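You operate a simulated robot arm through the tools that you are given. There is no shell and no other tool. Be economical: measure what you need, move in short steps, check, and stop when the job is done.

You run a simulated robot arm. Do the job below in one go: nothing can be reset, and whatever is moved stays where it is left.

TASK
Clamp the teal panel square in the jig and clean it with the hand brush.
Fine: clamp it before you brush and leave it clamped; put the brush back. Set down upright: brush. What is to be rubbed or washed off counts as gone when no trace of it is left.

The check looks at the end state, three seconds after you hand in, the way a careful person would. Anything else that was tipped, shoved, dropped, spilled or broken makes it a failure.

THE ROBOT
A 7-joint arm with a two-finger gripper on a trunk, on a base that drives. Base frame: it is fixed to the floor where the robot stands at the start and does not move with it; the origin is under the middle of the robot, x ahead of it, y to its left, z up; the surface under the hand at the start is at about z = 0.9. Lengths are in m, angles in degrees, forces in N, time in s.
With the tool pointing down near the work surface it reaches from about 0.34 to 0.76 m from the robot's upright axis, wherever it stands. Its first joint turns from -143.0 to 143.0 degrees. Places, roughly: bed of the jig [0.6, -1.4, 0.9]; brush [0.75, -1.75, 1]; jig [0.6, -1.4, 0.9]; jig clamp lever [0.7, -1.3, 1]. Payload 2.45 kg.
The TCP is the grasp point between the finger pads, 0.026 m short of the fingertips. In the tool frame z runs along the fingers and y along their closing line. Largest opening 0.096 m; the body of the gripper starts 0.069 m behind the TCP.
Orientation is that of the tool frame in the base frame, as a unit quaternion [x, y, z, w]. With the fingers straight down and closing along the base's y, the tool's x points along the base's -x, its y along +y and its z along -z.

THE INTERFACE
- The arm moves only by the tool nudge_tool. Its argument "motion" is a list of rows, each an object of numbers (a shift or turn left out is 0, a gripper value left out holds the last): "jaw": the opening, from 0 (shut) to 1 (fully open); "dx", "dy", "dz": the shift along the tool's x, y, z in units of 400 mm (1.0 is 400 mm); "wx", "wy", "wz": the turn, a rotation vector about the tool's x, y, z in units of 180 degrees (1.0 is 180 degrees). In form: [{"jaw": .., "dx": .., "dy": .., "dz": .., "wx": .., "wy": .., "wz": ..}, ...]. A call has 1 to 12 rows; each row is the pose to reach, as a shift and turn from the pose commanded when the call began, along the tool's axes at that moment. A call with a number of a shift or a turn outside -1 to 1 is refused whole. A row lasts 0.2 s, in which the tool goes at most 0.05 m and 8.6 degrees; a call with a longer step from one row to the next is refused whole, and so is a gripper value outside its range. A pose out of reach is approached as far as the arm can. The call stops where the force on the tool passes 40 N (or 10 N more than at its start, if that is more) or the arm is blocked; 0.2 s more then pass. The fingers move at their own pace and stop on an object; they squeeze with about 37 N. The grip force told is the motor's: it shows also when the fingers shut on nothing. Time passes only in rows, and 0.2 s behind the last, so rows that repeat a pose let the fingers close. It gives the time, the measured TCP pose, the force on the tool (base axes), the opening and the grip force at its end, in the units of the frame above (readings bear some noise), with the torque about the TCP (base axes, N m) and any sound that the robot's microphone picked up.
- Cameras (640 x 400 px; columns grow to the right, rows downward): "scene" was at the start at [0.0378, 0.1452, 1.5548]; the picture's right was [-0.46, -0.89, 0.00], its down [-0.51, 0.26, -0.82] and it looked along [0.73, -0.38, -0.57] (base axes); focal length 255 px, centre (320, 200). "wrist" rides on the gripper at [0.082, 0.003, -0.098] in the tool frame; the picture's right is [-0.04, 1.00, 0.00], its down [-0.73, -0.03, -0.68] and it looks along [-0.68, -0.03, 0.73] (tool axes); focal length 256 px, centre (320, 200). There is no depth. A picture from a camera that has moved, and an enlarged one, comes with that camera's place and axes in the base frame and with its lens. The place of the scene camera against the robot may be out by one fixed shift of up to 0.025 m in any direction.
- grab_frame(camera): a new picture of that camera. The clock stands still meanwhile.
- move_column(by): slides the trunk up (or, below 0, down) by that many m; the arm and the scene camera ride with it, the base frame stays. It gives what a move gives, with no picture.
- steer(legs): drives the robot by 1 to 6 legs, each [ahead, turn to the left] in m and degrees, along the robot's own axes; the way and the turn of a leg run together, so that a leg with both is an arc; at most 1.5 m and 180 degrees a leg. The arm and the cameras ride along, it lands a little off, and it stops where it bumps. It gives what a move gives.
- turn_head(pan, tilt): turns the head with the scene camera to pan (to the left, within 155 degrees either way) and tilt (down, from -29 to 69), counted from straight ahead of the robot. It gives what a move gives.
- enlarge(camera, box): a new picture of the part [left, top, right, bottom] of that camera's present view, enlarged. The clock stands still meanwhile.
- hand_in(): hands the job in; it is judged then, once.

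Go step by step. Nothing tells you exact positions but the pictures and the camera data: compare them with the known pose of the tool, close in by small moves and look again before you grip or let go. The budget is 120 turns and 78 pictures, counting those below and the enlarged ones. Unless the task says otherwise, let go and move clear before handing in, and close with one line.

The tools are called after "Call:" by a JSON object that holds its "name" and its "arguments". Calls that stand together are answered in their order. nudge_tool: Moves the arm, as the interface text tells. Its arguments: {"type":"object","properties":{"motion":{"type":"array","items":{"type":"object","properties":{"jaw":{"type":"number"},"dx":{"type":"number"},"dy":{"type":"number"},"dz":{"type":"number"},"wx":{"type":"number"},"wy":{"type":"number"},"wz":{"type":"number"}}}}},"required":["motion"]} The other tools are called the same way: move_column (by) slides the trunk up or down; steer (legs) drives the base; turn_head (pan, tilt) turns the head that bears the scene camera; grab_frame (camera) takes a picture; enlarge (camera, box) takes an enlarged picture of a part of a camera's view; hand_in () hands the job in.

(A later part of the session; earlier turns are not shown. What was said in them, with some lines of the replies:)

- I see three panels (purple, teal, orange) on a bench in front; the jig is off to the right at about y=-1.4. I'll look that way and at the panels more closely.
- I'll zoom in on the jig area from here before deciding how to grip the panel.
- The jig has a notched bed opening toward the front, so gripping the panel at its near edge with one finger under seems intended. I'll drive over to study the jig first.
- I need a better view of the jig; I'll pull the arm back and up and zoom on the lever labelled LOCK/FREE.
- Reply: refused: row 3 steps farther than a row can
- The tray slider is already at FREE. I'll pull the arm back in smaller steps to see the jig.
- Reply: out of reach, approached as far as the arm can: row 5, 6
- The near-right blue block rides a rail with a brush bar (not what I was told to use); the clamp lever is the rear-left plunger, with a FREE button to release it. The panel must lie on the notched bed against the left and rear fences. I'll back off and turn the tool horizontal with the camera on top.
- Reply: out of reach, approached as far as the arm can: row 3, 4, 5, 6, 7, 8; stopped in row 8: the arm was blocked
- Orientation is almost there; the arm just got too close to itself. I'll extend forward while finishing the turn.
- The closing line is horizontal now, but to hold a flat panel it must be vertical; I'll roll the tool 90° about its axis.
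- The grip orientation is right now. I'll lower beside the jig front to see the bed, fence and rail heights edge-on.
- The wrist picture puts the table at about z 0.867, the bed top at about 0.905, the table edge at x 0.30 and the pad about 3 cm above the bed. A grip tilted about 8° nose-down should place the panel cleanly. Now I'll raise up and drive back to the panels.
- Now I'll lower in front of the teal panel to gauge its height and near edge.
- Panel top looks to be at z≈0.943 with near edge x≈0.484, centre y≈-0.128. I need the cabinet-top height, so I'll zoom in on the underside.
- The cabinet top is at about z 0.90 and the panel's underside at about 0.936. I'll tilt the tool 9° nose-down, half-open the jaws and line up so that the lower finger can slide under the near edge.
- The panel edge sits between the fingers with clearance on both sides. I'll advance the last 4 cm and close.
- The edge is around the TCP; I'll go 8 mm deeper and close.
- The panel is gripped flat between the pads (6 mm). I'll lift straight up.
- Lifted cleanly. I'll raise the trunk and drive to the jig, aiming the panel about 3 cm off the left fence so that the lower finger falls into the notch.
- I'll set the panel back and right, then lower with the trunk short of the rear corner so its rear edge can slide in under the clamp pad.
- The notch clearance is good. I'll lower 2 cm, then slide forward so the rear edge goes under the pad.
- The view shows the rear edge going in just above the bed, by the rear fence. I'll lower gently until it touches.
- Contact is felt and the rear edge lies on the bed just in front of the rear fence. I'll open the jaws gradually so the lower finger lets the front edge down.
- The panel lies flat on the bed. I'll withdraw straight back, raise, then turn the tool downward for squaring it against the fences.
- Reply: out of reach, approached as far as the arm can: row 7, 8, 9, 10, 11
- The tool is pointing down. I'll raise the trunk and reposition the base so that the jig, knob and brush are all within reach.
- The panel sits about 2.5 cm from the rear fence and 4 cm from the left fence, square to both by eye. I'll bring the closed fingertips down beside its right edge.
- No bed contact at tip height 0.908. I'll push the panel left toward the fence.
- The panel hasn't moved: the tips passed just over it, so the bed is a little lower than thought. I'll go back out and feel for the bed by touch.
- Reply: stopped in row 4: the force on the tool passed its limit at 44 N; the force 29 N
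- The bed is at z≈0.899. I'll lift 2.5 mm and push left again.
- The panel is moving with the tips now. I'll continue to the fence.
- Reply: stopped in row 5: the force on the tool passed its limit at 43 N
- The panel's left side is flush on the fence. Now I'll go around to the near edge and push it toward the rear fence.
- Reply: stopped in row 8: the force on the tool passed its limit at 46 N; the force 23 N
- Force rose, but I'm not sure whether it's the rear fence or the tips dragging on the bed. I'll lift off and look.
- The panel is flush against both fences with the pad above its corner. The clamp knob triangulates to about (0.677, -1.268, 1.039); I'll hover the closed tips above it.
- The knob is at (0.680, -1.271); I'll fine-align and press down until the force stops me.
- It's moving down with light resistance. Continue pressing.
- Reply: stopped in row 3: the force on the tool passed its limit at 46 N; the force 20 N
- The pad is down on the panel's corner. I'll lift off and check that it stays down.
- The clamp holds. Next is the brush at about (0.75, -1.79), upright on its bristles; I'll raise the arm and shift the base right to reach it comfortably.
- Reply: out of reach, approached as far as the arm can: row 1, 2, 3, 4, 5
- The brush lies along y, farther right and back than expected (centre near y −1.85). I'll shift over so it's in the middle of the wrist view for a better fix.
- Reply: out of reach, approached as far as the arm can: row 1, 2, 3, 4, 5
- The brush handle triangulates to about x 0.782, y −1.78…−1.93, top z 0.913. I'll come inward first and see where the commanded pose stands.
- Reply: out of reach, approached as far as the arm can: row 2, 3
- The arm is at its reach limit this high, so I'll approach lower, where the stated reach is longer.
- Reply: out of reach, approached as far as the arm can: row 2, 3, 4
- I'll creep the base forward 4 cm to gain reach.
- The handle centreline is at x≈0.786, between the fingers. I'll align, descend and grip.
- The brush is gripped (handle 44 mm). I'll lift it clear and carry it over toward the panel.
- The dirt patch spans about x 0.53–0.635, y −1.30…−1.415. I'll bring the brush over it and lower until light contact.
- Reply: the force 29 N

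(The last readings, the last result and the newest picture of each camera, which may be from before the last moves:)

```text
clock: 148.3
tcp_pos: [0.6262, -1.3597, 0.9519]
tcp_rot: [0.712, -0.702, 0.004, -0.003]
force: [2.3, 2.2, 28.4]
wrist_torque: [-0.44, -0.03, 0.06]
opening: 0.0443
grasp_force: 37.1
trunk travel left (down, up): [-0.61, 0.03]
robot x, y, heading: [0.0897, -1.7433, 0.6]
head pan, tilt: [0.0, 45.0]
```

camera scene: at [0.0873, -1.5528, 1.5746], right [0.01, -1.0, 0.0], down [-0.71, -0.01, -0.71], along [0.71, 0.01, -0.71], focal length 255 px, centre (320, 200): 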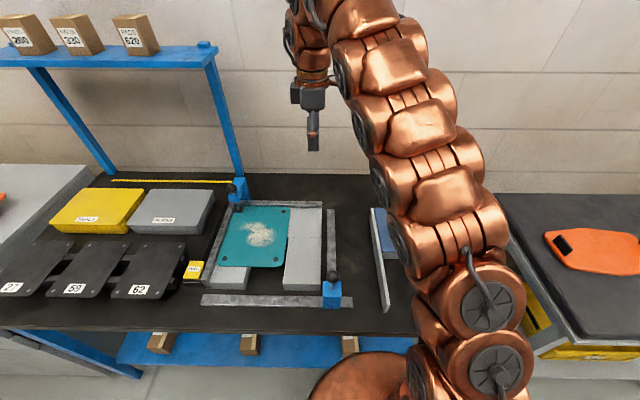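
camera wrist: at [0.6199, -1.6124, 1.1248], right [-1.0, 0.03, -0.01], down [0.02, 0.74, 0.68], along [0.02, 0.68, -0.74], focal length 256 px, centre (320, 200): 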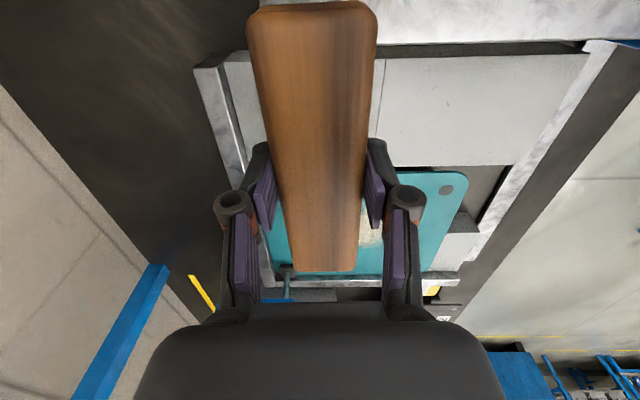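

Contact already at 28 N; I'll ease off a couple of millimetres.

Call:
{"name": "nudge_tool", "arguments": {"motion": [{"dz": -0.005}, {"dz": -0.005}]}}

```text
clock: 148.9
tcp_pos: [0.6254, -1.3582, 0.9525]
tcp_rot: [0.711, -0.704, 0.004, -0.001]
force: [5.6, 3.3, 17.7]
wrist_torque: [0.63, -0.34, -0.09]
opening: 0.0445
grasp_force: 36.9
trunk travel left (down, up): [-0.61, 0.03]
robot x, y, heading: [0.0869, -1.7424, 0.6]
head pan, tilt: [0.0, 45.0]
```

Call:
{"name": "nudge_tool", "arguments": {"motion": [{"dz": -0.003}, {"dy": 0.06, "dz": -0.003}, {"dy": 0.13, "dz": -0.003}, {"dy": 0.2, "dz": -0.003}, {"dy": 0.27, "dz": -0.003}, {"dy": 0.33, "dz": -0.003}, {"dy": 0.27, "dz": -0.003}, {"dy": 0.2, "dz": -0.003}, {"dy": 0.13, "dz": -0.003}, {"dy": 0.06, "dz": -0.003}, {"dy": 0.0, "dz": -0.003}]}}

Call:
{"name": "enlarge", "arguments": {"camera": "scene", "box": [190, 170, 350, 290]}}

```text
clock: 151.3
tcp_pos: [0.6238, -1.3602, 0.9549]
tcp_rot: [0.71, -0.704, 0.003, 0.001]
force: [-0.2, 0.2, -1.6]
wrist_torque: [0.01, -0.03, 0.01]
opening: 0.0444
grasp_force: 37.5
trunk travel left (down, up): [-0.61, 0.03]
robot x, y, heading: [0.0897, -1.7421, 0.9]
head pan, tilt: [0.0, 45.0]
```

```text
3.33 times, centred on (270, 230) of scene
camera zoom: at [0.1273, -1.5522, 1.5746], right [0.01, -1.0, 0.0], down [-0.71, -0.01, -0.71], along [0.71, 0.01, -0.71], focal length 849 px, centre (487, 100)
```

zoom: 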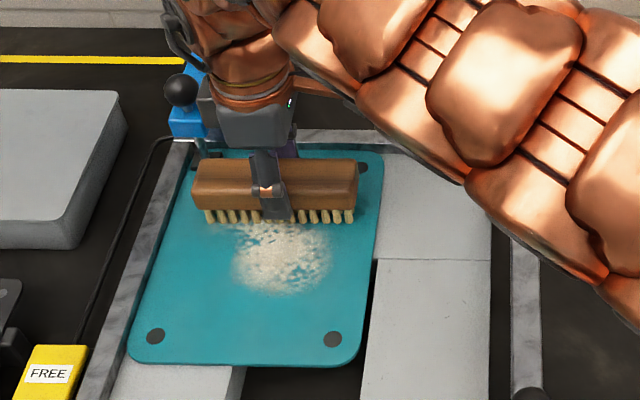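

The stroke had lifted off, but the spot pressed earlier is clean. I'll stroke again with slight contact.

Call:
{"name": "nudge_tool", "arguments": {"motion": [{"dz": 0.005}, {"dy": 0.05, "dz": 0.005}, {"dy": 0.1, "dz": 0.005}, {"dy": 0.15, "dz": 0.005}, {"dy": 0.2, "dz": 0.005}, {"dy": 0.25, "dz": 0.005}, {"dy": 0.3, "dz": 0.005}, {"dy": 0.34, "dz": 0.005}, {"dy": 0.34, "dz": 0.005}]}}

Call:
{"name": "enlarge", "arguments": {"camera": "scene", "box": [190, 170, 350, 290]}}

```text
clock: 153.3
tcp_pos: [0.4901, -1.3597, 0.9529]
tcp_rot: [0.712, -0.703, 0.003, -0.001]
force: [-0.2, 0.9, 1.4]
wrist_torque: [0.14, -0.06, 0.01]
opening: 0.0443
grasp_force: 37.2
trunk travel left (down, up): [-0.61, 0.03]
robot x, y, heading: [0.0868, -1.7375, 0.6]
head pan, tilt: [0.0, 45.0]
```

```text
3.33 times, centred on (270, 230) of scene
camera zoom: at [0.1273, -1.5523, 1.5746], right [0.01, -1.0, 0.0], down [-0.71, -0.01, -0.71], along [0.71, 0.01, -0.71], focal length 849 px, centre (487, 100)
```

zoom: 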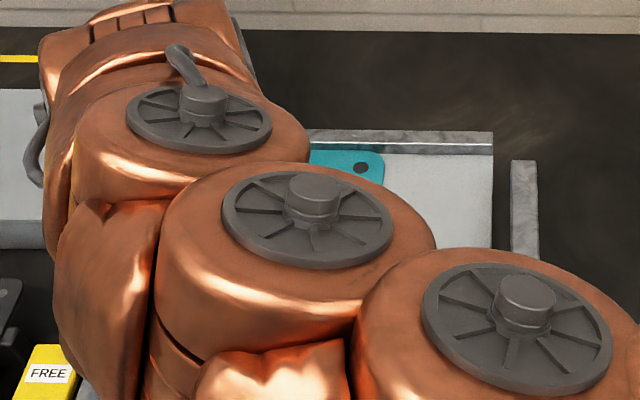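

Call:
{"name": "nudge_tool", "arguments": {"motion": [{"dz": 0.003}, {"dy": -0.05, "dz": 0.003}, {"dy": -0.1, "dz": 0.003}, {"dy": -0.15, "dz": 0.003}, {"dy": -0.2, "dz": 0.003}, {"dy": -0.25, "dz": 0.003}, {"dy": -0.3, "dz": 0.003}, {"dy": -0.345, "dz": 0.003}, {"dy": -0.345, "dz": 0.003}]}}

Call:
{"name": "enlarge", "arguments": {"camera": "scene", "box": [190, 170, 350, 290]}}

```text
clock: 155.3
tcp_pos: [0.628, -1.358, 0.9523]
tcp_rot: [0.712, -0.703, 0.004, -0.002]
force: [-7.0, 2.3, 26.5]
wrist_torque: [0.42, 0.28, 0.06]
opening: 0.0445
grasp_force: 36.9
trunk travel left (down, up): [-0.61, 0.03]
robot x, y, heading: [0.0902, -1.7411, 0.8]
head pan, tilt: [0.0, 45.0]
```

```text
3.33 times, centred on (270, 230) of scene
camera zoom: at [0.1257, -1.5531, 1.5748], right [0.01, -1.0, 0.0], down [-0.71, -0.01, -0.71], along [0.71, 0.01, -0.71], focal length 849 px, centre (487, 100)
```

zoom: 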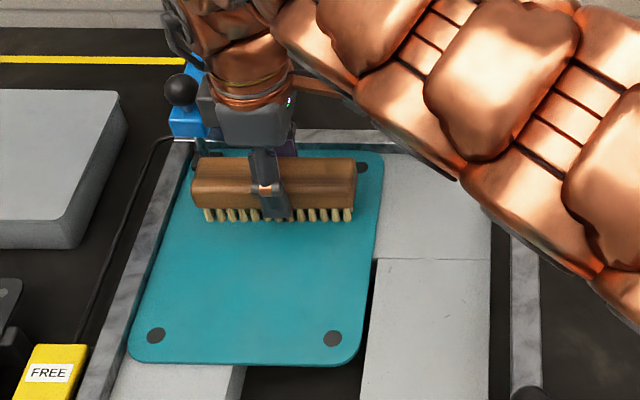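

The visible panel is clean. One more round stroke, slightly offset, to catch any trace, and then I'll lift.

Call:
{"name": "nudge_tool", "arguments": {"motion": [{"dx": -0.012}, {"dx": -0.012, "dy": 0.07}, {"dx": -0.012, "dy": 0.14}, {"dx": -0.012, "dy": 0.21}, {"dx": -0.012, "dy": 0.28}, {"dx": 0.02, "dy": 0.28}, {"dx": 0.02, "dy": 0.21}, {"dx": 0.02, "dy": 0.14}, {"dx": 0.02, "dy": 0.07}, {"dx": 0.02, "dy": 0.0}, {"dx": 0.02, "dy": 0.0, "dz": -0.08}, {"dx": 0.02, "dy": 0.0, "dz": -0.18}]}}

```text
clock: 157.9
tcp_pos: [0.6244, -1.3664, 1.0232]
tcp_rot: [0.711, -0.703, 0.004, 0.001]
force: [0.6, -0.6, -1.1]
wrist_torque: [-0.04, 0.06, -0.01]
opening: 0.0442
grasp_force: 37.3
trunk travel left (down, up): [-0.61, 0.03]
robot x, y, heading: [0.0897, -1.7425, 0.6]
head pan, tilt: [0.0, 45.0]
```

Call:
{"name": "nudge_tool", "arguments": {"motion": [{"dx": 0.1}, {"dx": 0.2}, {"dx": 0.3, "dy": -0.02}, {"dx": 0.4, "dy": -0.05}, {"dx": 0.5, "dy": -0.08}, {"dx": 0.6, "dy": -0.12}, {"dx": 0.7, "dy": -0.16}, {"dx": 0.8, "dy": -0.2}, {"dx": 0.8, "dy": -0.2}]}}

Call:
{"name": "enlarge", "arguments": {"camera": "scene", "box": [190, 170, 350, 290]}}

```text
clock: 159.9
tcp_pos: [0.7097, -1.6861, 1.0265]
tcp_rot: [0.711, -0.703, 0.003, 0.0]
force: [-0.4, 0.1, -1.2]
wrist_torque: [0.01, -0.04, 0.0]
opening: 0.0442
grasp_force: 37.0
trunk travel left (down, up): [-0.61, 0.03]
robot x, y, heading: [0.0889, -1.7377, 0.8]
head pan, tilt: [0.0, 45.0]
```

```text
3.33 times, centred on (270, 230) of scene
camera zoom: at [0.1275, -1.5527, 1.5746], right [0.01, -1.0, 0.0], down [-0.71, -0.01, -0.71], along [0.71, 0.01, -0.71], focal length 849 px, centre (487, 100)
```

zoom: 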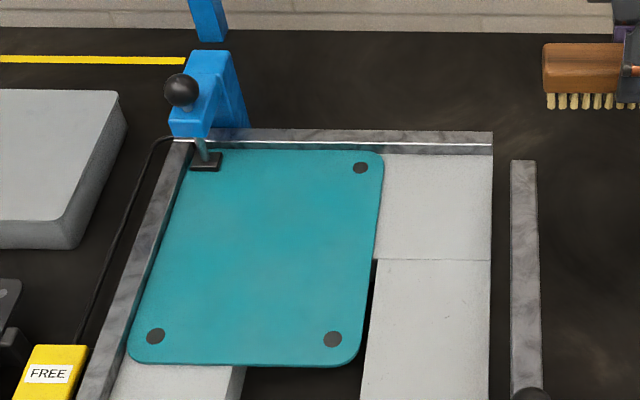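

Call:
{"name": "enlarge", "arguments": {"camera": "scene", "box": [225, 185, 305, 235]}}

```text
8.00 times, centred on (265, 210) of scene
camera zoom: at [0.1275, -1.5527, 1.5746], right [0.01, -1.0, 0.0], down [-0.71, -0.01, -0.71], along [0.71, 0.01, -0.71], focal length 2038 px, centre (760, 120)
```

zoom: 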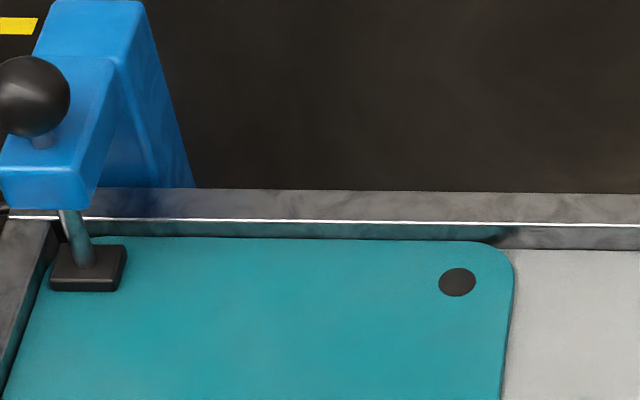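

The panel is clean, flush and clamped. I'll take the brush back to where it stood.

Call:
{"name": "nudge_tool", "arguments": {"motion": [{"dx": 0.1, "dy": -0.04}, {"dx": 0.2, "dy": -0.08}, {"dx": 0.3, "dy": -0.12}, {"dx": 0.4, "dy": -0.17, "dz": 0.03}, {"dx": 0.42, "dy": -0.19, "dz": 0.05}, {"dx": 0.42, "dy": -0.19, "dz": 0.12}, {"dx": 0.42, "dy": -0.19, "dz": 0.19}, {"dx": 0.42, "dy": -0.19, "dz": 0.25}, {"dx": 0.42, "dy": -0.19, "dz": 0.25}]}}

```text
clock: 161.9
tcp_pos: [0.7888, -1.8511, 0.9268]
tcp_rot: [0.712, -0.703, 0.003, -0.001]
force: [0.5, 0.3, -1.5]
wrist_torque: [-0.01, 0.0, -0.01]
opening: 0.0446
grasp_force: 37.0
trunk travel left (down, up): [-0.61, 0.03]
robot x, y, heading: [0.089, -1.7424, 1.0]
head pan, tilt: [0.0, 45.0]
```

Call:
{"name": "nudge_tool", "arguments": {"motion": [{"dx": 0.004, "dz": 0.02}, {"dx": 0.004, "dz": 0.035}, {"dx": 0.004, "dz": 0.042}, {"dx": 0.004, "dz": 0.046}, {"dx": 0.004, "dz": 0.046}]}}

```text
clock: 163.1
tcp_pos: [0.7895, -1.8535, 0.9065]
tcp_rot: [0.711, -0.703, 0.004, 0.0]
force: [-0.6, 0.7, -1.0]
wrist_torque: [0.02, 0.0, 0.0]
opening: 0.0442
grasp_force: 36.6
trunk travel left (down, up): [-0.61, 0.03]
robot x, y, heading: [0.0861, -1.7406, 0.7]
head pan, tilt: [0.0, 45.0]
```

No contact yet; I'll lower by sub-millimetre steps.

Call:
{"name": "nudge_tool", "arguments": {"motion": [{"dz": 0.002}, {"dz": 0.004}, {"dz": 0.004}]}}

```text
clock: 163.9
tcp_pos: [0.7896, -1.854, 0.907]
tcp_rot: [0.711, -0.703, 0.002, -0.001]
force: [0.1, 0.4, -1.1]
wrist_torque: [-0.01, 0.0, -0.02]
opening: 0.0443
grasp_force: 37.0
trunk travel left (down, up): [-0.61, 0.03]
robot x, y, heading: [0.0901, -1.742, 0.7]
head pan, tilt: [0.0, 45.0]
```

Call:
{"name": "nudge_tool", "arguments": {"motion": [{"dz": 0.003}, {"dz": 0.005}, {"dz": 0.007}, {"dz": 0.007}]}}

```text
clock: 164.9
tcp_pos: [0.7893, -1.8545, 0.9056]
tcp_rot: [0.711, -0.703, 0.004, -0.001]
force: [0.0, -0.8, 11.9]
wrist_torque: [0.19, 0.12, -0.05]
opening: 0.0444
grasp_force: 36.9
trunk travel left (down, up): [-0.61, 0.03]
robot x, y, heading: [0.0885, -1.7412, 0.8]
head pan, tilt: [0.0, 45.0]
```

Contact is felt, so the bristles are on the table. I'll open slowly and lift away.

Call:
{"name": "nudge_tool", "arguments": {"motion": [{"dz": -0.002}, {"dz": -0.002, "jaw": 0.55}, {"dz": -0.002, "jaw": 0.65}, {"dz": -0.002, "jaw": 0.78}, {"dz": -0.002, "jaw": 0.78}, {"dz": -0.05, "jaw": 0.78}, {"dz": -0.14, "jaw": 0.78}, {"dz": -0.25, "jaw": 0.78}, {"dz": -0.25, "jaw": 0.78}]}}

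Call:
{"name": "grab_frame", "arguments": {"camera": "wrist"}}

```text
clock: 166.9
tcp_pos: [0.788, -1.855, 1.0041]
tcp_rot: [0.711, -0.704, 0.003, -0.001]
force: [-0.3, 0.0, -0.5]
wrist_torque: [0.0, 0.03, -0.01]
opening: 0.0748
grasp_force: 0.1
trunk travel left (down, up): [-0.61, 0.03]
robot x, y, heading: [0.0897, -1.7412, 0.8]
head pan, tilt: [0.0, 45.0]
```

```text
4 pictures are left
camera wrist: at [0.7852, -1.9354, 1.102], right [-1.0, 0.03, -0.01], down [0.02, 0.74, 0.68], along [0.02, 0.68, -0.74], focal length 256 px, centre (320, 200)
```

wrist: 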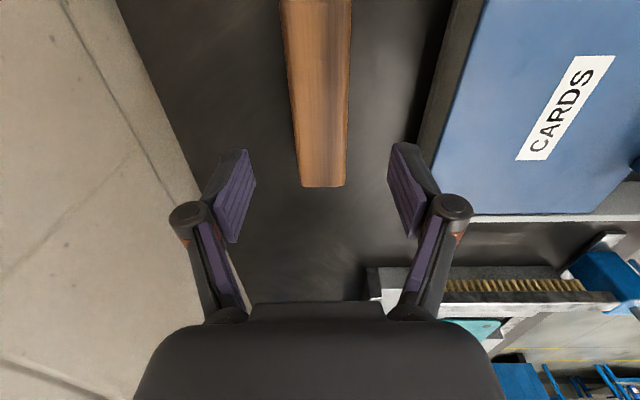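

The brush stands upright in its place. I'll pull the arm clear and take a last look.

Call:
{"name": "nudge_tool", "arguments": {"motion": [{"dz": -0.05, "dy": 0.05}, {"dz": -0.12, "dy": 0.12}, {"dz": -0.2, "dy": 0.2}, {"dz": -0.28, "dy": 0.28}, {"dz": -0.28, "dy": 0.38}, {"dz": -0.28, "dy": 0.45}, {"dz": -0.28, "dy": 0.45}]}}

Call:
{"name": "grab_frame", "arguments": {"camera": "scene"}}

Call:
{"name": "enlarge", "arguments": {"camera": "scene", "box": [190, 170, 350, 290]}}

```text
clock: 168.5
tcp_pos: [0.6091, -1.855, 1.1147]
tcp_rot: [0.711, -0.704, 0.003, -0.001]
force: [1.1, 0.5, 0.4]
wrist_torque: [-0.03, 0.01, -0.01]
opening: 0.0749
grasp_force: 0.1
trunk travel left (down, up): [-0.61, 0.03]
robot x, y, heading: [0.0841, -1.7381, 0.6]
head pan, tilt: [0.0, 45.0]
```

```text
3 pictures are left
camera scene: at [0.1273, -1.5524, 1.5746], right [0.01, -1.0, 0.0], down [-0.71, -0.01, -0.71], along [0.71, 0.01, -0.71], focal length 255 px, centre (320, 200)
```

scene: 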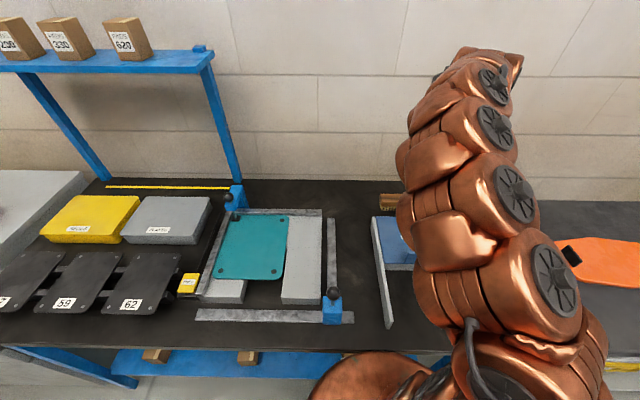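

```text
3.33 times, centred on (270, 230) of scene
camera zoom: at [0.1273, -1.5524, 1.5746], right [0.01, -1.0, 0.0], down [-0.71, -0.01, -0.71], along [0.71, 0.01, -0.71], focal length 849 px, centre (487, 100)
```

zoom: 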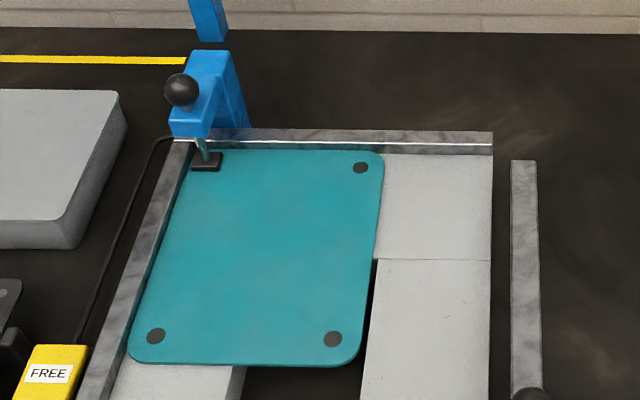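

The panel is clean, clamped and flush in the jig corner, the brush is upright in its place, and the arm is clear, so I'm handing in.

Call:
{"name": "hand_in", "arguments": {}}

```text
The job is handed in.
```

The teal panel is clamped square against the left and rear fences of the jig and brushed clean with no trace visible. The hand brush is back upright in its place.
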